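You operate a simulated robot arm through the tools that you are given. There is no shell and no other tool. Be economical: measure what you need, move in short steps, check, and stop when the job is done.

You are at the controls of a simulated robot arm. One attempt, no reset.

## Task
Wake the laptop with the mouse, close the open file and open Brimmow List.
Fine: push the mouse across to the middle of the mat's other half; raise the lid a little past upright so that you can read it.

It is judged by the outcome, as a careful person would: the job done as asked, and still so three seconds after it is handed in. It fails if anything else is knocked over, pushed out of place, dropped, spilled or broken. A push-on lid holds only when it is set on centred and level and pressed home; a screw cap is set on level and turned clockwise until tight.

## Robot
A 6-joint arm with a two-finger parallel gripper, fixed in place. Base frame: the origin is at the foot of the arm, x ahead of it, y to its left, z up. Readings come in mm, degrees, newtons and seconds.
Its first joint turns from -166.0 to 166.0 degrees. Payload 3.91 kg.
The TCP is the grasp point between the finger pads, 30 mm short of the fingertips. In the tool frame z runs along the fingers and y along their closing line. The gripper opens to 110 mm. The fingers are 20 mm wide and 10 mm thick; the gripper's body (48 by 112 mm) begins 55 mm behind the TCP.
Orientation is that of the tool frame in the base frame, as a unit quaternion [w, x, y, z]. With the fingers straight down and closing along the base's y, the tool's x points along the base's -x, its y along +y and its z along -z.

## Interface
- The arm moves only by the tool play_rows. Its argument "series" is a list that holds one entry, the list of rows, each a list of 7 numbers: the gripper command, from -1 (fully open) to 1 (shut), values between in proportion, then the shift along the base's x, y, z in m, then the turn, a rotation vector about the base's x, y, z in degrees. In form: [[[fingers, tx, ty, tz, wx, wy, wz], ...]]. A call has 1 to 8 rows; each row is the pose to reach, as a shift and turn from the pose commanded when the call began. Rows are played at 5 a second. More than 50 mm and 8.6 degrees between two rows, or a gripper value outside its range, and nothing of the call is played. Where a pose cannot be reached the arm comes as near as it can. A force on the tool above 40 N (or 10 N above the force at the start of the call, whichever is more), or a blocked arm, ends the call early, and 0.2 s more pass. Each finger travels about 45 mm/s and halts on what it meets, pressing with about 38 N; the grip force reading is that of the motor and also rises with nothing between the fingers. The clock runs only during rows and for 0.2 s after the last one: add rows that repeat a pose to give the fingers time. It gives the time, the measured TCP pose, the force on the tool (base axes), the opening and the grip force at its end, in the units of the frame above (readings bear some noise).
- Cameras (640 x 400 px; columns grow to the right, rows downward): "scene" is fixed at [401.7, -500, 1573.6]; the picture's right is [0.99, 0.12, 0.00], its down [0.06, -0.52, -0.85] and it looks along [-0.10, 0.85, -0.52] (base axes); focal length 336 px, centre (320, 200). "wrist" rides on the gripper at [-36, 0, -57] in the tool frame; the picture's right is [0.00, -1.00, 0.00], its down [0.97, 0.00, -0.24] and it looks along [0.24, 0.00, 0.97] (tool axes); focal length 218 px, centre (320, 200).
- capture(camera): a new picture of that camera. No time passes.
- raise_lower(by): slides the trunk up (or, below 0, down) by that many mm; the arm rides with it, the base frame stays. It gives what a move gives, with no picture.
- pixel_to_xyz(camera, pixels): for up to 12 pixels [column, row] of the newest picture of that camera ("zoom" is the newest enlarged one), the place [x, y, z] in the base frame of the surface seen there, good to about 2 mm. No time passes.
- zoom(camera, box): a new picture of the part [left, top, right, bottom] of that camera's present view, enlarged. No time passes.
- sign_off(): hands the job in; it is judged then, once.

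Go step by step. Measure first, check grasps and placings, and put right what went wrong. The budget is 80 turns and 34 pictures, counting those below and the enlarged ones. Unless the task says otherwise, let go and move clear before handing in, and close with one line.

The tools are called after "Emit:" by a JSON object that holds its "api" and its "payload". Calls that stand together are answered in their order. play_rows: Moves the arm, as the interface text tells. Its arguments: {"type":"object","properties":{"series":{"type":"array","items":{"type":"array","items":{"type":"array","items":{"type":"number"}}}}},"required":["series"]} The other tools are called the same way: raise_lower (by) slides the trunk up or down; capture (camera) takes a picture; pixel_to_xyz (camera, pixels) gives the place of the surface under pixels of a picture; zoom (camera, box) takes an enlarged picture of a part of a camera's view; sign_off () hands the job in.

At the start:

```text
t: 0.0
eef_pos: [156.1, 519.3, 1250.2]
orientation: [0.001, 0.0, 1.0, 0.0]
force: [-0.6, -0.4, 0.4]
opening: 110.0
grip_force: 0.0
trunk travel left (down, up): [-575.0, 35.0]
```

scene: 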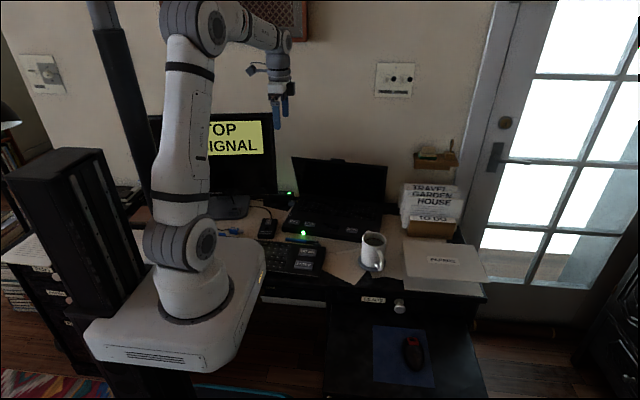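
wrist: 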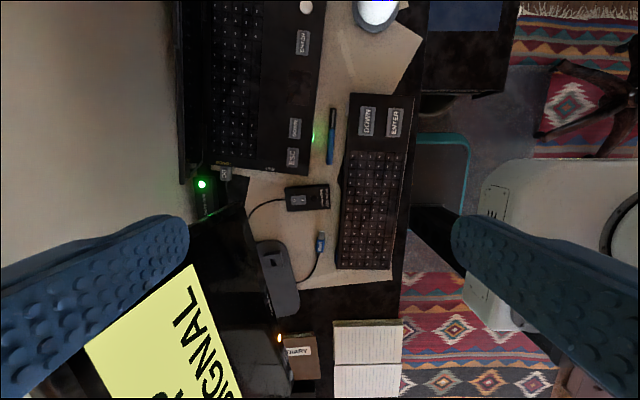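

The scene shows a laptop at about (335,195), a mouse on a blue mat at about (412,352), and a monitor saying "...TOP SIGNAL". I'll zoom in on these.

Emit:
{"api": "zoom", "payload": {"camera": "scene", "box": [240, 140, 480, 290]}}

Emit:
{"api": "zoom", "payload": {"camera": "scene", "box": [320, 280, 500, 400]}}

Emit:
{"api": "pixel_to_xyz", "payload": {"camera": "scene", "pixels": [[374, 326], [425, 326], [434, 386], [374, 384], [412, 345], [414, 362], [295, 160], [387, 168], [285, 228], [378, 238], [340, 215], [370, 250]]}}

```text
2.67 times, centred on (360, 215) of scene
```

zoom: 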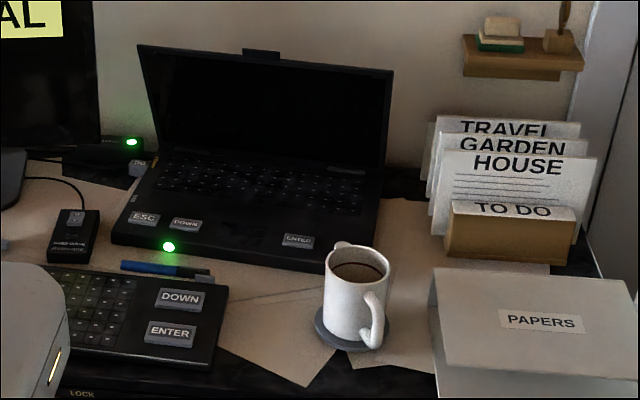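

```text
3.33 times, centred on (410, 340) of scene
```

zoom: 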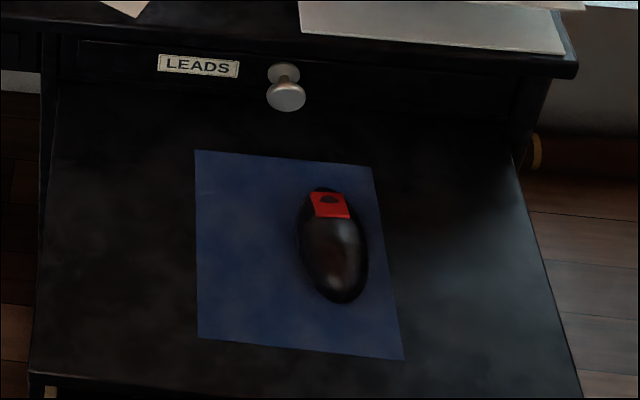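

```text
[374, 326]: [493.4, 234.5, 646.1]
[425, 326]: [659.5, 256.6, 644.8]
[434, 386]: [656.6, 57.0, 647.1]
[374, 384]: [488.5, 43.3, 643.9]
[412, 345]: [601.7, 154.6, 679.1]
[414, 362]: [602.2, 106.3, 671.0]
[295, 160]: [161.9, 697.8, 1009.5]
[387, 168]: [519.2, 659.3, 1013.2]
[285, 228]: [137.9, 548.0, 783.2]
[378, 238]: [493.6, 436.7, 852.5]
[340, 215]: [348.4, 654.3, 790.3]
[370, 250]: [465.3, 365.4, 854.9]
```

Mat spans about x 490–658, y 45–245 at z 645, and the mouse sits in its right half. Next I'll look at the lid geometry and the laptop details.

Emit:
{"api": "zoom", "payload": {"camera": "wrist", "box": [170, 0, 430, 220]}}

Emit:
{"api": "pixel_to_xyz", "payload": {"camera": "scene", "pixels": [[294, 160], [340, 164], [385, 170], [298, 180], [340, 185], [380, 190], [304, 193], [340, 200], [376, 206], [340, 175], [282, 230], [362, 241]]}}

Emit:
{"api": "pixel_to_xyz", "payload": {"camera": "wrist", "pixels": [[303, 42], [295, 128], [292, 157], [186, 5], [184, 180], [367, 121], [394, 121], [331, 136], [275, 172], [322, 8]]}}

```text
1.82 times, centred on (300, 110) of wrist
```

zoom: 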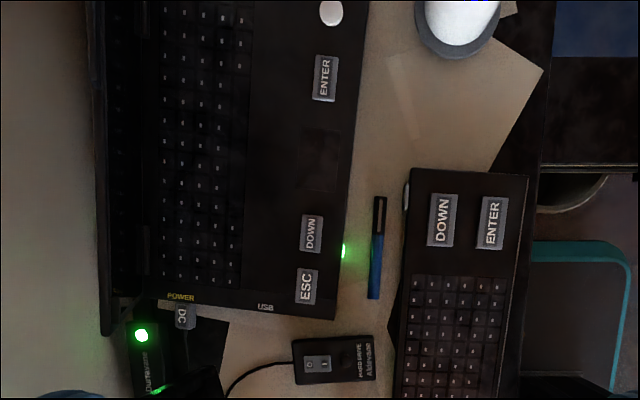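

```text
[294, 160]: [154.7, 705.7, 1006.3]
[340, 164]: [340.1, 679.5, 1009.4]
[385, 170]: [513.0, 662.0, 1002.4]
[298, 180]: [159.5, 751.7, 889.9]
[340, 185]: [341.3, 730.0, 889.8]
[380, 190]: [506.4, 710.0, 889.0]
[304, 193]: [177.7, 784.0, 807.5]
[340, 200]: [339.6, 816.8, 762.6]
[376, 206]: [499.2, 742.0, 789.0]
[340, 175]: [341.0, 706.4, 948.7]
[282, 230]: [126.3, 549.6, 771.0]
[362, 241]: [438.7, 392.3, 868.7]
```

```text
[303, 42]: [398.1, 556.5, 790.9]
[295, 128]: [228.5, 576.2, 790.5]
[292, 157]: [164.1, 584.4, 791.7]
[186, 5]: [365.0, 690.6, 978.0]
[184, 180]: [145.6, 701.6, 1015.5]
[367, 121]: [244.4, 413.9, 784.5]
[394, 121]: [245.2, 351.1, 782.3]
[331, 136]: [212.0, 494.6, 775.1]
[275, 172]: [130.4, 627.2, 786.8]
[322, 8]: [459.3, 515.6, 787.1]
```

The lid leans forward: at x=340 it runs from the hinge at about y 772, z 790 up to a top edge at y 680, z 1009. Now I'll check the robot's own base plate and the box of the USB gadget before planning a trunk height.

Emit:
{"api": "pixel_to_xyz", "payload": {"camera": "scene", "pixels": [[262, 250], [200, 365], [90, 335], [250, 290], [190, 300], [195, 240], [210, 30], [375, 238], [383, 268], [340, 160], [398, 305], [300, 100]]}}

Emit:
{"api": "pixel_to_xyz", "payload": {"camera": "wrist", "pixels": [[480, 190], [520, 165], [350, 95], [415, 95], [340, 265], [307, 197], [320, 260], [380, 15]]}}

```text
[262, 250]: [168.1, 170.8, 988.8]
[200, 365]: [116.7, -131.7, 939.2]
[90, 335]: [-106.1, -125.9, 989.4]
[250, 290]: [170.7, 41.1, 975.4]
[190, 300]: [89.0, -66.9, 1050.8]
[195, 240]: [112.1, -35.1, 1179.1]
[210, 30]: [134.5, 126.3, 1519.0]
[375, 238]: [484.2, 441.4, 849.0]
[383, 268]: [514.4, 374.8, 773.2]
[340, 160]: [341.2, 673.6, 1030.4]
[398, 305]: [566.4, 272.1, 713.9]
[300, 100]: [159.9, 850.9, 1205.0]
```

```text
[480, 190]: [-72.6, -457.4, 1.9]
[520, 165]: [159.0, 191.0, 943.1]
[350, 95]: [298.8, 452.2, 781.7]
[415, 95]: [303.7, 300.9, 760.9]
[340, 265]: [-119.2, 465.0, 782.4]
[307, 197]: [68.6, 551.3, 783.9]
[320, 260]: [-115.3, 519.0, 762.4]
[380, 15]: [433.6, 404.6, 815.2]
```

The robot's plate (top z 989) ends at y 190, clear of the desk. To open the lid I'll close the gripper, move right, and tilt the tool toward +y.

Emit:
{"api": "play_rows", "payload": {"series": [[[-0.5, 0.015, 0, -0.01, 8, 0, 0], [0, 0.03, 0, -0.02, 16, 0, 0], [0.5, 0.045, 0, -0.03, 24, 0, 0], [1, 0.06, 0, -0.04, 32, 0, 0], [1, 0.075, 0, -0.05, 40, 0, 0], [1, 0.09, 0, -0.06, 48, 0, 0], [1, 0.1, 0, -0.07, 56, 0, 0], [1, 0.11, 0, -0.08, 64, 0, 0]]]}}

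```text
t: 1.8
eef_pos: [266.5, 518.6, 1170.1]
orientation: [0.0, 0.001, 0.848, 0.531]
force: [0.5, 0.2, 0.3]
opening: 0.1
grip_force: 37.6
trunk travel left (down, up): [-575.0, 35.0]
```

Tool is tilted 64° at (266,519,1170). Next I lower it in front of the lid at z ~965, with a few more degrees of tilt and yaw to match the lid.

Emit:
{"api": "play_rows", "payload": {"series": [[[1, 0, 0.01, -0.03, 2, 0, -1], [1, 0, 0.02, -0.06, 4, 0, -2], [1, 0, 0.03, -0.09, 6, 0, -3], [1, 0, 0.04, -0.12, 8, 0, -4], [1, 0, 0.05, -0.15, 10, 0, -5], [1, 0, 0.065, -0.18, 11, 0, -6], [1, 0, 0.085, -0.2, 12, 0, -7], [1, 0, 0.11, -0.205, 12, 0, -7]]]}}

Emit:
{"api": "capture", "payload": {"camera": "scene"}}

```text
t: 3.6
eef_pos: [266.0, 630.7, 964.6]
orientation: [0.033, 0.052, 0.786, 0.615]
force: [-0.9, 0.0, -0.9]
opening: 0.1
grip_force: 38.0
trunk travel left (down, up): [-575.0, 35.0]
```

```text
28 pictures are left
```

scene: 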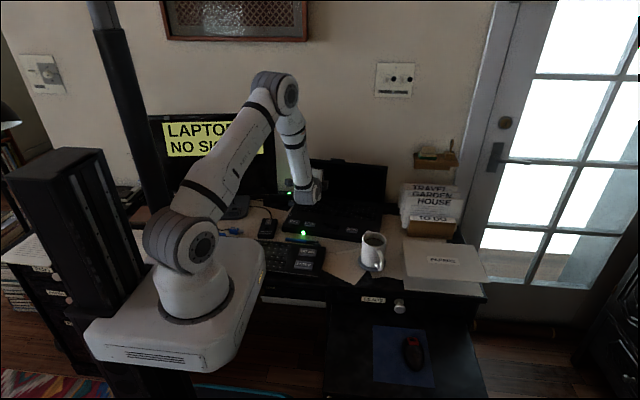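

Tool is in front of the lid as planned. Now I push +y in small rows.

Emit:
{"api": "play_rows", "payload": {"series": [[[1, 0, 0.015, 0, 0, 0, 0], [1, 0.001, 0.03, 0, 0, 0, 0], [1, 0.002, 0.045, 0, 0, 0, 0], [1, 0.003, 0.055, 0, 0, 0, 0], [1, 0.004, 0.065, 0, 0, 0, 0], [1, 0.005, 0.075, 0, 0, 0, 0], [1, 0.006, 0.085, 0, 0, 0, 0], [1, 0.007, 0.095, 0, 0, 0, 0]]]}}

Emit:
{"api": "zoom", "payload": {"camera": "scene", "box": [240, 140, 480, 290]}}

Emit:
{"api": "pixel_to_xyz", "payload": {"camera": "scene", "pixels": [[355, 165], [385, 170], [350, 190], [380, 190], [350, 197], [376, 204], [362, 241], [360, 225]]}}

```text
t: 5.4
eef_pos: [273.8, 723.8, 963.9]
orientation: [0.032, 0.051, 0.787, 0.614]
force: [-0.1, 0.0, -0.1]
opening: 0.1
grip_force: 37.3
trunk travel left (down, up): [-575.0, 35.0]
```

```text
2.67 times, centred on (360, 215) of scene
```

zoom: 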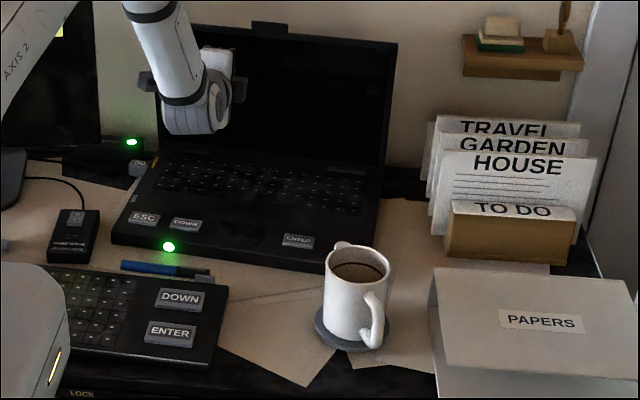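

```text
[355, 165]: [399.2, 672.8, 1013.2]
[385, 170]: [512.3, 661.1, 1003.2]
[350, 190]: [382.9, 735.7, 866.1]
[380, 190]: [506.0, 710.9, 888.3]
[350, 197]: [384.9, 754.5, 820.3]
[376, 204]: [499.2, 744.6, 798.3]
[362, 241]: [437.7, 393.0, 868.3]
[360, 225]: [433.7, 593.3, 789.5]
```

The lid has risen (its right corner is now at zoom (396,43)). I'll measure it in the new zoom.

Emit:
{"api": "pixel_to_xyz", "payload": {"camera": "zoom", "pixels": [[320, 45], [385, 50], [320, 90], [320, 120], [320, 145], [375, 160], [230, 265], [300, 266], [310, 36]]}}

```text
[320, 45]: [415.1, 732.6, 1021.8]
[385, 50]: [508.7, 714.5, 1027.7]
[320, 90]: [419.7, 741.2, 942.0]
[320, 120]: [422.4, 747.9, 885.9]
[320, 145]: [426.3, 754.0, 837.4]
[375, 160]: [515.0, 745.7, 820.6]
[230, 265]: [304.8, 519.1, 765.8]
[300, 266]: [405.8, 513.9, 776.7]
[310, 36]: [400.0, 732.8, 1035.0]
```

The lid is now about 6.6° short of upright. Another ~46 mm of push brings it to about 9° past.

Emit:
{"api": "play_rows", "payload": {"series": [[[1, 0.001, 0.008, 0, 0, 0, 0], [1, 0.001, 0.016, 0, 0, 0, 0], [1, 0.002, 0.024, 0, 0, 0, 0], [1, 0.003, 0.032, 0, 0, 0, 0], [1, 0.004, 0.039, 0, 0, 0, 0], [1, 0.005, 0.046, 0, 0, 0, 0], [1, 0.005, 0.046, 0, 0, 0, 0]]]}}

Emit:
{"api": "play_rows", "payload": {"series": [[[1, 0, -0.03, 0, 0, 0, 0], [1, 0, -0.07, 0.0, -5, 0, 0], [1, 0, -0.11, 0.02, -12, 0, 0], [1, 0, -0.15, 0.05, -20, 0, 0], [1, 0, -0.19, 0.08, -28, 0, 0], [1, 0, -0.22, 0.11, -36, 0, 0], [1, 0, -0.25, 0.15, -44, 0, 0], [1, 0, -0.28, 0.19, -52, 0, 0]]]}}

Emit:
{"api": "zoom", "payload": {"camera": "scene", "box": [240, 140, 480, 290]}}

Emit:
{"api": "pixel_to_xyz", "payload": {"camera": "zoom", "pixels": [[320, 45], [385, 50], [320, 90], [320, 120], [320, 145], [375, 160], [230, 265], [300, 266], [310, 36]]}}

```text
t: 7.0
eef_pos: [278.1, 771.0, 965.6]
orientation: [0.032, 0.052, 0.786, 0.615]
force: [-1.0, 0.2, -0.2]
opening: 0.0
grip_force: 38.0
trunk travel left (down, up): [-575.0, 35.0]
```

```text
t: 8.8
eef_pos: [259.2, 501.5, 1159.2]
orientation: [-0.015, 0.107, 0.965, 0.239]
force: [3.5, -4.2, -2.7]
opening: 0.0
grip_force: 38.2
trunk travel left (down, up): [-575.0, 35.0]
```

```text
2.67 times, centred on (360, 215) of scene
```

zoom: 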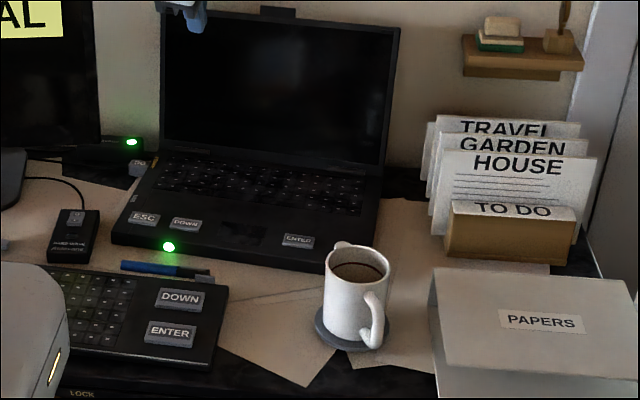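

```text
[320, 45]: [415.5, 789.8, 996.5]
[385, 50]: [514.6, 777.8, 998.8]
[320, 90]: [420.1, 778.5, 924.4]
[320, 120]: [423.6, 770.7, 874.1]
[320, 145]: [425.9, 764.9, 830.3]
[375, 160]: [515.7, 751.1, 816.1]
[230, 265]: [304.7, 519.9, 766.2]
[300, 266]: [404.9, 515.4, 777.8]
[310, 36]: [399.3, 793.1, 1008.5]
```

The lid stands about 8.5° past upright and the base didn't move; the screen is still dark. I'll bring the tool back to straight down and travel toward the mouse.

Emit:
{"api": "play_rows", "payload": {"series": [[[1, 0.03, -0.03, 0, -3.5, -0.2, 1.5], [1, 0.06, -0.06, 0, -7, -0.4, 3.1], [1, 0.09, -0.09, 0, -10.5, -0.6, 4.6], [1, 0.12, -0.12, 0, -14, -0.8, 6.2], [1, 0.15, -0.15, 0, -17.5, -1, 7.7], [1, 0.18, -0.18, 0, -21, -1.2, 9.3], [1, 0.21, -0.21, 0, -24.5, -1.4, 10.9], [0.6, 0.24, -0.24, 0, -27.7, -1.7, 12.4]]]}}

Emit:
{"api": "play_rows", "payload": {"series": [[[0.2, 0.03, -0.03, -0.04, 0, 0, 0], [0.2, 0.06, -0.06, -0.08, 0, 0, 0], [0.2, 0.09, -0.09, -0.11, 0, 0, 0], [0.2, 0.12, -0.12, -0.14, 0, 0, 0], [0.2, 0.14, -0.14, -0.18, 0, 0, 0], [0.2, 0.14, -0.14, -0.22, 0, 0, 0], [0.2, 0.14, -0.14, -0.25, 0, 0, 0]]]}}

Emit:
{"api": "capture", "payload": {"camera": "wrist"}}

```text
t: 10.6
eef_pos: [520.1, 251.1, 1154.5]
orientation: [0.049, -0.089, 0.994, -0.027]
force: [-0.3, -0.9, -1.1]
opening: 22.1
grip_force: 0.0
trunk travel left (down, up): [-575.0, 35.0]
```

```text
refused: row 1 steps farther than a row can; nothing moved
```

```text
25 pictures are left
```

wrist: 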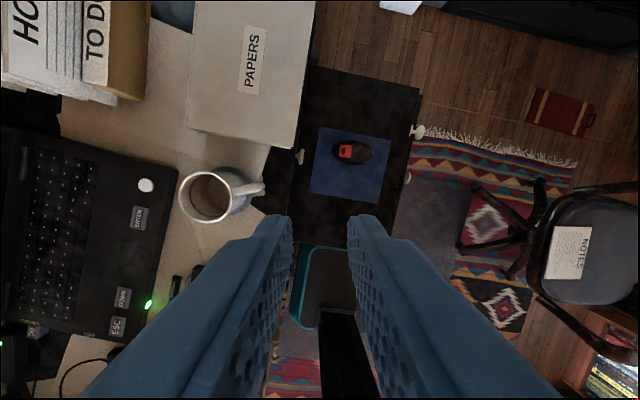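

The tool is above the desk front; row steps must stay within 50 mm. I'll approach the mouse with smaller rows and let the pose settle.

Emit:
{"api": "play_rows", "payload": {"series": [[[0.2, 0.02, -0.02, -0.03, 0, 0, 0], [0.2, 0.04, -0.04, -0.06, 0, 0, 0], [0.2, 0.06, -0.06, -0.09, 0, 0, 0], [0.2, 0.08, -0.08, -0.12, 0, 0, 0], [0.2, 0.1, -0.1, -0.15, 0, 0, 0], [0.2, 0.12, -0.11, -0.18, 0, 0, 0], [0.2, 0.12, -0.11, -0.18, 0, 0, 0], [0.2, 0.12, -0.11, -0.18, 0, 0, 0]]]}}

Emit:
{"api": "zoom", "payload": {"camera": "scene", "box": [240, 140, 480, 290]}}

```text
t: 12.4
eef_pos: [639.0, 139.6, 974.3]
orientation: [0.05, -0.088, 0.994, -0.028]
force: [-0.8, 0.7, 0.0]
opening: 43.8
grip_force: 0.0
trunk travel left (down, up): [-575.0, 35.0]
```

```text
2.67 times, centred on (360, 215) of scene
```

zoom: 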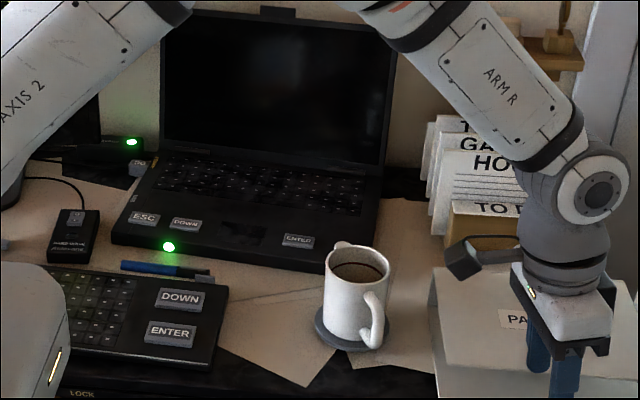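

Pose has settled with a residual tilt of about (3, 6, -10)°, so I'll correct that and look with the wrist camera.

Emit:
{"api": "play_rows", "payload": {"series": [[[0.2, 0, 0, -0.02, 1.6, 2.9, -5], [0.2, 0, 0, -0.04, 3.2, 5.7, -10.1], [0.2, 0, 0, -0.04, 3.2, 5.7, -10.1]]]}}

Emit:
{"api": "capture", "payload": {"camera": "wrist"}}

```text
t: 13.2
eef_pos: [638.9, 139.9, 934.7]
orientation: [0.0, 0.0, 1.0, 0.0]
force: [-0.5, -0.3, 0.5]
opening: 43.8
grip_force: 0.1
trunk travel left (down, up): [-575.0, 35.0]
```

```text
23 pictures are left
```

wrist: 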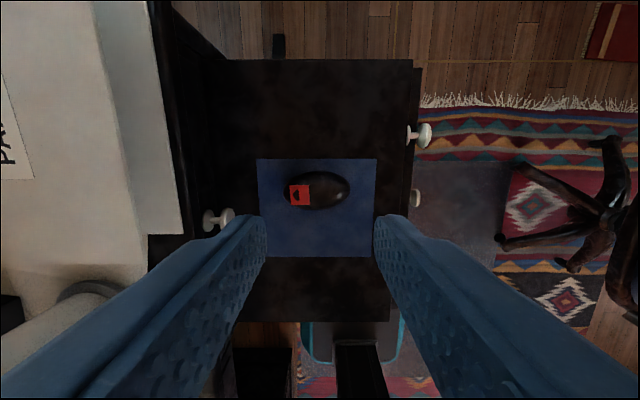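

Emit:
{"api": "pixel_to_xyz", "payload": {"camera": "wrist", "pixels": [[258, 160], [375, 160], [376, 256], [270, 214], [286, 190], [348, 190], [318, 174], [318, 208], [318, 190], [300, 195], [232, 214], [413, 62]]}}

Emit:
{"api": "zoom", "payload": {"camera": "wrist", "box": [250, 150, 390, 260]}}

```text
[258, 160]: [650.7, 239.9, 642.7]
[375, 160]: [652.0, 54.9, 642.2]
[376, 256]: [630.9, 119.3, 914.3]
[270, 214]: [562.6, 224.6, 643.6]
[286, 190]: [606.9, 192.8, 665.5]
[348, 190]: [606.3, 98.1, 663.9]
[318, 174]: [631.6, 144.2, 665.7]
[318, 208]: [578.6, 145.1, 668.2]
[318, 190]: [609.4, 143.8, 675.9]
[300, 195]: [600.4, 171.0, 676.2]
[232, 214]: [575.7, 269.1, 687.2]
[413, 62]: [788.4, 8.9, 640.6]
```

```text
3.64 times, centred on (320, 205) of wrist
```

zoom: 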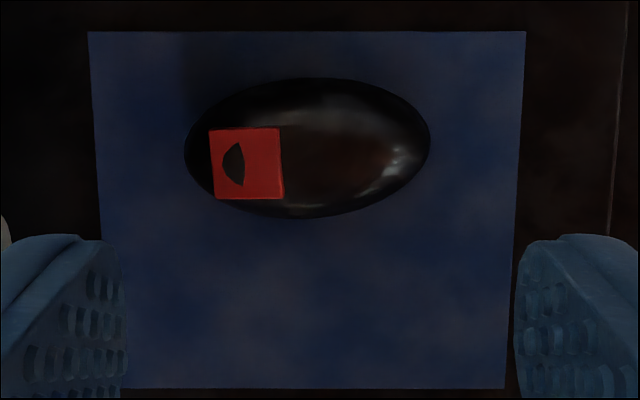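

Mouse is centred at about (606,145), 57 × 98 mm; the mat spans x ~488–654, so the other half's middle is x ≈ 530. I'll lower the two spread fingers to its right at x 663, tips at z ~652.

Emit:
{"api": "play_rows", "payload": {"series": [[[0.2, 0.012, 0.0025, -0.04, 0, 0, 0], [0.2, 0.024, 0.005, -0.08, 0, 0, 0], [0.2, 0.024, 0.005, -0.12, 0, 0, 0], [0.2, 0.024, 0.005, -0.16, 0, 0, 0], [0.2, 0.024, 0.005, -0.2, 0, 0, 0], [0.2, 0.024, 0.005, -0.23, 0, 0, 0], [0.2, 0.024, 0.005, -0.252, 0, 0, 0], [0.2, 0.024, 0.005, -0.252, 0, 0, 0]]]}}

Emit:
{"api": "capture", "payload": {"camera": "scene"}}

```text
t: 15.0
eef_pos: [662.6, 146.0, 682.3]
orientation: [-0.001, -0.001, 1.0, 0.001]
force: [-0.3, -0.2, 0.3]
opening: 43.9
grip_force: 0.0
trunk travel left (down, up): [-575.0, 35.0]
```

```text
21 pictures are left
```

scene: 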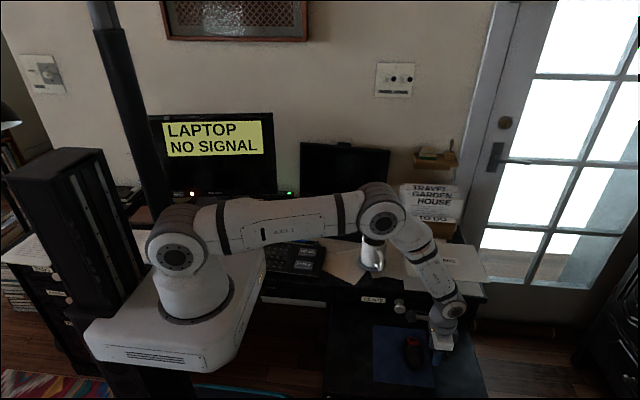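

Fingers are beside the mouse with no contact force. Now I push in -x to TCP x ≈ 566.

Emit:
{"api": "play_rows", "payload": {"series": [[[0.2, -0.01, 0, 0, 0, 0, 0], [0.2, -0.025, 0, 0, 0, 0, 0], [0.2, -0.04, 0, 0, 0, 0, 0], [0.2, -0.055, 0, 0, 0, 0, 0], [0.2, -0.07, 0, 0, 0, 0, 0], [0.2, -0.082, 0, 0, 0, 0, 0], [0.2, -0.092, 0, 0, 0, 0, 0], [0.2, -0.096, 0, 0, 0, 0, 0]]]}}

Emit:
{"api": "capture", "payload": {"camera": "scene"}}

Emit:
{"api": "capture", "payload": {"camera": "wrist"}}

```text
t: 16.8
eef_pos: [566.8, 144.7, 683.1]
orientation: [0.0, 0.0, 1.0, 0.001]
force: [1.5, -0.1, 0.8]
opening: 44.2
grip_force: 0.1
trunk travel left (down, up): [-575.0, 35.0]
```

```text
20 pictures are left
```

scene: 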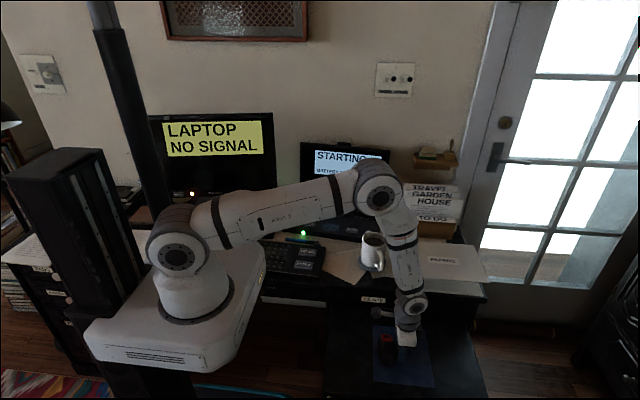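

```text
19 pictures are left
```

wrist: 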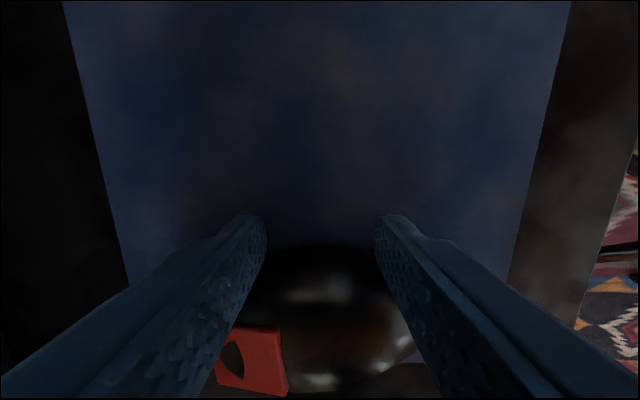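

The laptop woke ("STARTING" at scene (340,155)). I'll back off and rise straight up to check the mouse's place.

Emit:
{"api": "play_rows", "payload": {"series": [[[0.2, 0.02, 0, 0, 0, 0, 0], [0.2, 0.04, 0, 0.01, 0, 0, 0], [0.2, 0.04, 0, 0.05, 0, 0, 0], [0.2, 0.04, 0, 0.1, 0, 0, 0], [0.2, 0.04, 0, 0.15, 0, 0, 0], [0.2, 0.04, 0, 0.2, 0, 0, 0], [0.2, 0.04, 0, 0.25, 0, 0, 0], [0.2, 0.04, 0, 0.3, 0, 0, 0]]]}}

Emit:
{"api": "capture", "payload": {"camera": "wrist"}}

Emit:
{"api": "zoom", "payload": {"camera": "scene", "box": [270, 130, 430, 230]}}

```text
t: 18.6
eef_pos: [604.8, 147.2, 983.4]
orientation: [0.0, -0.001, 1.0, 0.001]
force: [-0.2, 0.1, -0.4]
opening: 43.9
grip_force: 0.0
trunk travel left (down, up): [-575.0, 35.0]
```

```text
18 pictures are left
```

wrist: 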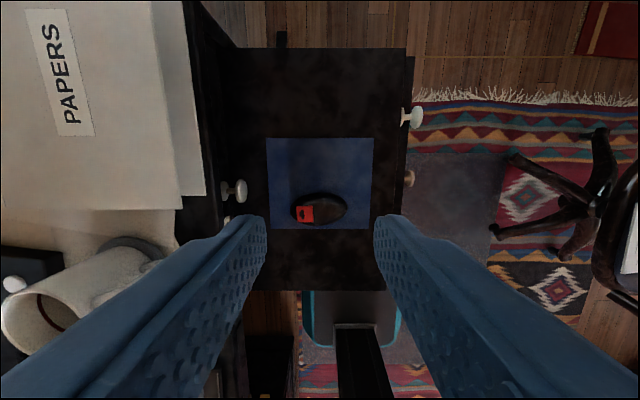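

```text
4.00 times, centred on (350, 180) of scene
```

zoom: 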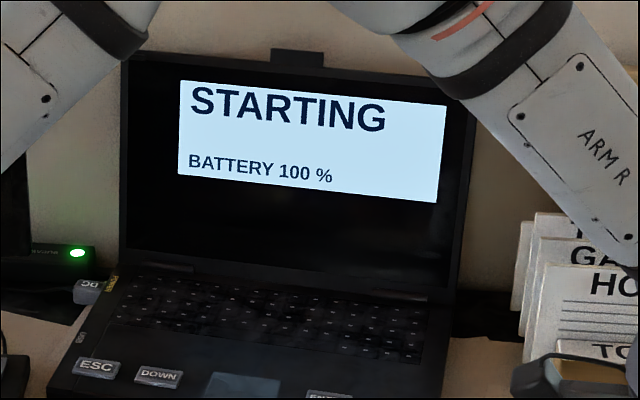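

Emit:
{"api": "pixel_to_xyz", "payload": {"camera": "wrist", "pixels": [[292, 207], [346, 207], [319, 194], [319, 222], [320, 208], [268, 140], [371, 140], [370, 226], [283, 210], [285, 227]]}}

```text
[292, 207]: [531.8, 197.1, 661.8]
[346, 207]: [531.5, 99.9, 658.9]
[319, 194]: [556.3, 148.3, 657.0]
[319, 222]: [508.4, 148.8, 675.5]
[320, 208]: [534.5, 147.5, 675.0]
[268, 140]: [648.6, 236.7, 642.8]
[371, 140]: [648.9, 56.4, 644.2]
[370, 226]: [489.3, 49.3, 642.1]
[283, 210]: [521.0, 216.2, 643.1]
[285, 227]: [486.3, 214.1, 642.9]
```

Mouse is centred at about (531,148) against a target of about (528,146): good. Now I rise, close the fingers, and travel to hover by ESC at (164,584,791).

Emit:
{"api": "play_rows", "payload": {"series": [[[0.5, -0.02, 0.02, 0.035, 0, 0, 0], [1, -0.045, 0.045, 0.06, 0, 0, 0], [1, -0.075, 0.075, 0.08, 0, 0, 0], [1, -0.107, 0.107, 0.08, 0, 0, 0], [1, -0.14, 0.14, 0.08, 0, 0, 0], [1, -0.172, 0.172, 0.08, 0, 0, 0], [1, -0.205, 0.205, 0.08, 0, 0, 0], [1, -0.238, 0.238, 0.08, 0, 0, 0]]]}}

Emit:
{"api": "play_rows", "payload": {"series": [[[1, -0.033, 0.033, 0, 0, 0, 0], [1, -0.066, 0.066, 0, 0, 0, 0], [1, -0.1, 0.1, 0, 0, 0, 0], [1, -0.133, 0.133, 0, 0, 0, 0], [1, -0.166, 0.166, 0, 0, 0, 0], [1, -0.202, 0.199, 0, 0, 0, 0], [1, -0.202, 0.199, 0, 0, 0, 0], [1, -0.202, 0.199, 0, 0, 0, 0]]]}}

Emit:
{"api": "capture", "payload": {"camera": "wrist"}}

Emit:
{"api": "zoom", "payload": {"camera": "scene", "box": [270, 130, 430, 250]}}

```text
t: 20.4
eef_pos: [367.2, 383.7, 1062.0]
orientation: [0.001, 0.0, 1.0, 0.001]
force: [0.0, -0.2, 1.1]
opening: 0.1
grip_force: 37.5
trunk travel left (down, up): [-575.0, 35.0]
```

```text
t: 22.2
eef_pos: [166.6, 582.2, 1060.8]
orientation: [0.0, 0.0, 1.0, 0.0]
force: [-0.5, -0.3, -0.8]
opening: 0.0
grip_force: 37.4
trunk travel left (down, up): [-575.0, 35.0]
```

```text
16 pictures are left
```

wrist: 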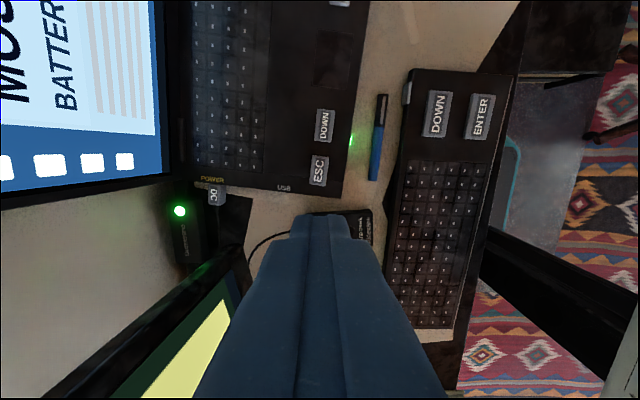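

```text
3.33 times, centred on (350, 190) of scene
```

zoom: 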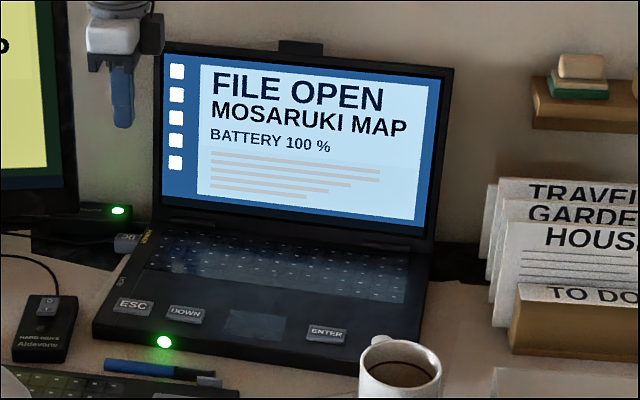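

The screen reads "FILE OPEN MOSARUKI MAP". I'll measure the keys and the monitor's near edge for clearance.

Emit:
{"api": "pixel_to_xyz", "payload": {"camera": "wrist", "pixels": [[318, 171], [324, 126], [310, 171], [327, 171], [318, 158], [318, 184], [246, 250], [235, 300], [180, 370], [210, 195], [340, 215], [341, 3]]}}

Emit:
{"api": "pixel_to_xyz", "payload": {"camera": "zoom", "pixels": [[77, 160], [75, 60], [77, 210], [40, 205], [325, 333], [185, 314], [133, 306]]}}

```text
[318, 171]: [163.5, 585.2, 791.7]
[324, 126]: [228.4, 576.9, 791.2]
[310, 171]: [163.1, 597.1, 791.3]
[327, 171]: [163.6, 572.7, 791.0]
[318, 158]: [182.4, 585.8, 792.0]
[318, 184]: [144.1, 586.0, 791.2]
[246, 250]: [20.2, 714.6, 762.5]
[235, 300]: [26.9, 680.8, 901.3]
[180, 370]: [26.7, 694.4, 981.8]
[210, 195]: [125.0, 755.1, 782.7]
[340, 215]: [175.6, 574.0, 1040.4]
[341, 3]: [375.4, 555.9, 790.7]
```

```text
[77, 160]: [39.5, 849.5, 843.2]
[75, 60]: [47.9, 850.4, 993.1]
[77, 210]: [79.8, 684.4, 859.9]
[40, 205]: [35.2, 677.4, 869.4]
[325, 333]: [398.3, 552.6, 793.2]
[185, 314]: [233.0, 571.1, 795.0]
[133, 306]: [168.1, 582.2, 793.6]
```

ESC is at (163.5,585,791) and the monitor edge at x ≤ 80 is clear. I'll descend to 10 mm above the key.

Emit:
{"api": "play_rows", "payload": {"series": [[[1, -0.003, 0.003, -0.04, 0, 0, 0], [1, -0.003, 0.003, -0.08, 0, 0, 0], [1, -0.003, 0.003, -0.12, 0, 0, 0], [1, -0.003, 0.003, -0.16, 0, 0, 0], [1, -0.003, 0.003, -0.195, 0, 0, 0], [1, -0.003, 0.003, -0.22, 0, 0, 0], [1, -0.003, 0.003, -0.229, 0, 0, 0], [1, -0.003, 0.003, -0.229, 0, 0, 0]]]}}

```text
t: 24.0
eef_pos: [163.2, 585.2, 833.2]
orientation: [0.0, 0.0, 1.0, 0.001]
force: [0.5, -0.3, -0.4]
opening: 0.0
grip_force: 37.5
trunk travel left (down, up): [-575.0, 35.0]
```

Tip is ~11 mm above ESC. I press gently by 14.5 mm in all, then lift.

Emit:
{"api": "play_rows", "payload": {"series": [[[1, 0, 0, -0.009, 0, 0, 0], [1, 0, 0, -0.012, 0, 0, 0], [1, 0, 0, -0.0145, 0, 0, 0], [1, 0, 0, -0.0145, 0, 0, 0]]]}}

Emit:
{"api": "zoom", "payload": {"camera": "scene", "box": [270, 130, 430, 250]}}

```text
t: 25.0
eef_pos: [163.8, 584.9, 818.6]
orientation: [0.0, 0.0, 1.0, 0.0]
force: [0.4, -0.6, 3.8]
opening: 0.0
grip_force: 37.5
trunk travel left (down, up): [-575.0, 35.0]
```

```text
3.33 times, centred on (350, 190) of scene
```

zoom: 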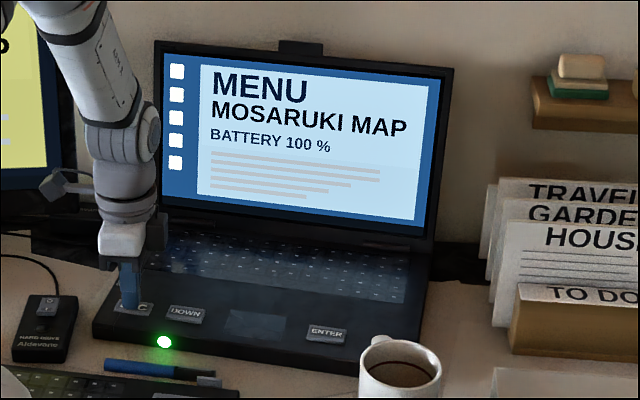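

ESC worked: the screen shows "MENU / MOSARUKI MAP". I lift, shift to DOWN and press once.

Emit:
{"api": "play_rows", "payload": {"series": [[[1, 0, 0, 0.025, 0, 0, 0], [1, 0.035, -0.004, 0.025, 0, 0, 0], [1, 0.065, -0.008, 0.025, 0, 0, 0], [1, 0.065, -0.008, 0.025, 0, 0, 0], [1, 0.065, -0.008, 0.007, 0, 0, 0], [1, 0.065, -0.008, 0.002, 0, 0, 0], [1, 0.065, -0.008, 0, 0, 0, 0], [1, 0.065, -0.008, 0, 0, 0, 0]]]}}

Emit:
{"api": "zoom", "payload": {"camera": "scene", "box": [270, 130, 430, 250]}}

```text
t: 26.8
eef_pos: [228.2, 577.8, 816.9]
orientation: [0.0, 0.0, 1.0, 0.001]
force: [1.2, -0.2, 3.0]
opening: 0.0
grip_force: 37.8
trunk travel left (down, up): [-575.0, 35.0]
```

```text
3.33 times, centred on (350, 190) of scene
```

zoom: 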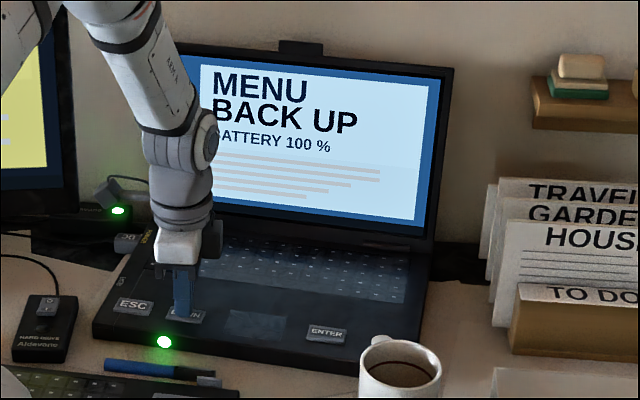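

The menu moved to "BACK UP", so I release and press DOWN once more.

Emit:
{"api": "play_rows", "payload": {"series": [[[1, 0, 0, 0.02, 0, 0, 0], [1, 0, 0, 0.02, 0, 0, 0], [1, 0, 0, 0.006, 0, 0, 0], [1, 0, 0, 0, 0, 0, 0], [1, 0, 0, 0, 0, 0, 0]]]}}

Emit:
{"api": "zoom", "payload": {"camera": "scene", "box": [270, 130, 430, 250]}}

```text
t: 28.0
eef_pos: [227.7, 577.0, 819.6]
orientation: [0.0, -0.001, 1.0, 0.001]
force: [0.7, 0.3, 2.7]
opening: 0.0
grip_force: 37.8
trunk travel left (down, up): [-575.0, 35.0]
```

```text
3.33 times, centred on (350, 190) of scene
```

zoom: 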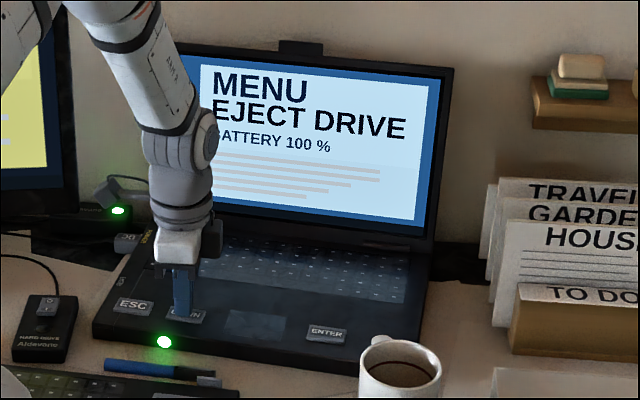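

Now it shows "EJECT DRIVE"; one more DOWN press.

Emit:
{"api": "play_rows", "payload": {"series": [[[1, 0, 0, 0.02, 0, 0, 0], [1, 0, 0, 0.02, 0, 0, 0], [1, 0, 0, 0.006, 0, 0, 0], [1, 0, 0, 0, 0, 0, 0], [1, 0, 0, 0, 0, 0, 0]]]}}

Emit:
{"api": "zoom", "payload": {"camera": "scene", "box": [270, 130, 430, 250]}}

```text
t: 29.2
eef_pos: [229.0, 577.0, 818.6]
orientation: [0.001, -0.001, 1.0, 0.002]
force: [0.0, 0.0, 1.9]
opening: 0.0
grip_force: 38.2
trunk travel left (down, up): [-575.0, 35.0]
```

```text
3.33 times, centred on (350, 190) of scene
```

zoom: 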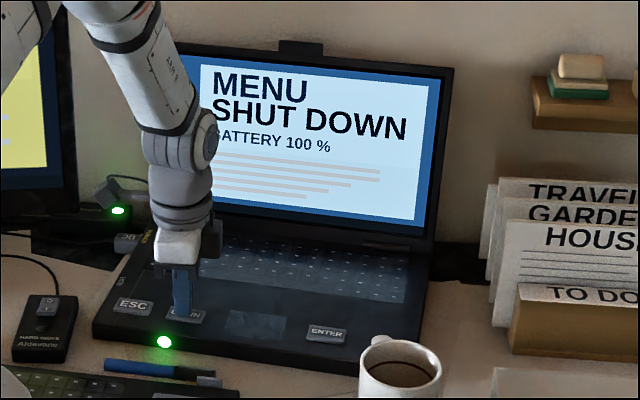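

Now "SHUT DOWN"; I press DOWN again.

Emit:
{"api": "play_rows", "payload": {"series": [[[1, 0, 0, 0.02, 0, 0, 0], [1, 0, 0, 0.02, 0, 0, 0], [1, 0, 0, 0.006, 0, 0, 0], [1, 0, 0, 0, 0, 0, 0], [1, 0, 0, 0, 0, 0, 0]]]}}

Emit:
{"api": "zoom", "payload": {"camera": "scene", "box": [270, 130, 430, 250]}}

```text
t: 30.4
eef_pos: [227.9, 577.7, 819.0]
orientation: [0.0, 0.0, 1.0, 0.001]
force: [-0.2, 0.6, 2.2]
opening: 0.2
grip_force: 37.9
trunk travel left (down, up): [-575.0, 35.0]
```

```text
3.33 times, centred on (350, 190) of scene
```

zoom: 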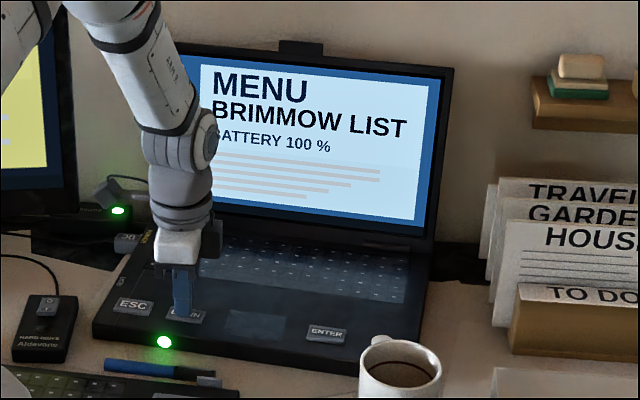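

"BRIMMOW LIST" is shown. I lift and move to hover over the laptop's ENTER at (398,555).

Emit:
{"api": "play_rows", "payload": {"series": [[[1, 0, 0, 0.03, 0, 0, 0], [1, 0.035, -0.004, 0.04, 0, 0, 0], [1, 0.075, -0.01, 0.04, 0, 0, 0], [1, 0.115, -0.015, 0.04, 0, 0, 0], [1, 0.15, -0.02, 0.03, 0, 0, 0], [1, 0.169, -0.022, 0.015, 0, 0, 0], [1, 0.169, -0.022, 0.015, 0, 0, 0]]]}}

Emit:
{"api": "zoom", "payload": {"camera": "scene", "box": [270, 130, 430, 250]}}

```text
t: 32.0
eef_pos: [397.1, 555.1, 834.8]
orientation: [0.0, 0.0, 1.0, 0.001]
force: [0.4, -0.2, -0.4]
opening: 0.1
grip_force: 37.8
trunk travel left (down, up): [-575.0, 35.0]
```

```text
3.33 times, centred on (350, 190) of scene
```

zoom: 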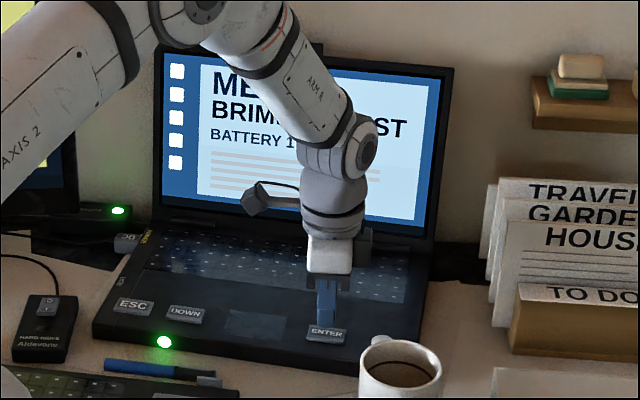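

The finger is over ENTER and the menu still reads BRIMMOW LIST. I press once, lift, and rise clear.

Emit:
{"api": "play_rows", "payload": {"series": [[[1, 0, 0, -0.009, 0, 0, 0], [1, 0, 0, -0.0125, 0, 0, 0], [1, 0, 0, -0.015, 0, 0, 0], [1, 0, 0, -0.015, 0, 0, 0], [1, 0, 0, 0.01, 0, 0, 0], [1, 0, 0, 0.05, 0, 0, 0], [1, 0, 0, 0.1, 0, 0, 0]]]}}

Emit:
{"api": "play_rows", "payload": {"series": [[[1, 0, -0.02, 0.045, 0, 0, 0], [1, 0, -0.04, 0.09, 0, 0, 0], [1, 0.03, -0.06, 0.12, 0, 0, 0], [1, 0.06, -0.09, 0.13, 0, 0, 0], [1, 0.1, -0.11, 0.13, 0, 0, 0], [1, 0.14, -0.13, 0.13, 0, 0, 0], [1, 0.18, -0.15, 0.13, 0, 0, 0], [1, 0.18, -0.15, 0.13, 0, 0, 0]]]}}

Emit:
{"api": "capture", "payload": {"camera": "scene"}}

Emit:
{"api": "zoom", "payload": {"camera": "scene", "box": [270, 130, 430, 250]}}

```text
t: 33.6
eef_pos: [395.5, 554.6, 933.0]
orientation: [0.0, -0.001, 1.0, 0.001]
force: [0.3, -0.1, -0.3]
opening: 0.1
grip_force: 37.7
trunk travel left (down, up): [-575.0, 35.0]
```

```text
t: 35.4
eef_pos: [579.5, 405.9, 1064.6]
orientation: [0.0, -0.001, 1.0, 0.001]
force: [0.2, 0.9, -0.2]
opening: 0.0
grip_force: 37.8
trunk travel left (down, up): [-575.0, 35.0]
```

```text
8 pictures are left
```

scene: 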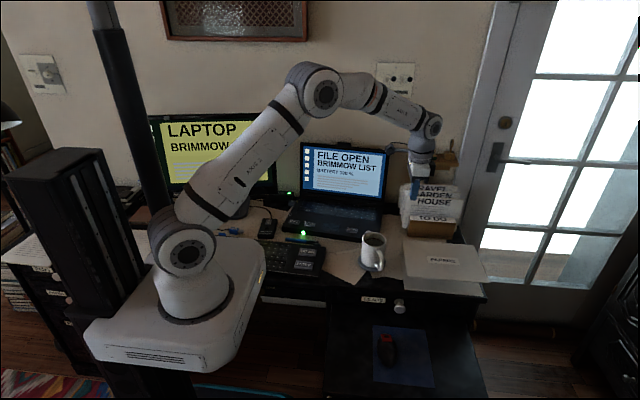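

```text
3.33 times, centred on (350, 190) of scene
```

zoom: 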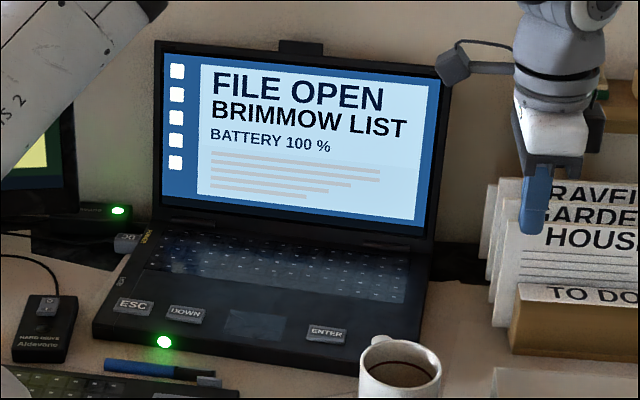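

The screen reads "FILE OPEN BRIMMOW LIST", the lid holds, the mouse sits on the mat's left half, nothing else looks disturbed and the arm is clear. I hand it in.

Emit:
{"api": "sign_off", "payload": {}}

```text
The job is handed in.
```

The job is done and handed in: the mouse woke the laptop, the open file (Mosaruki Map) is closed, and Brimmow List is open on the screen. The lid is about 8.5° past upright, and the mouse is within about 5 mm of the middle of the mat's left half.
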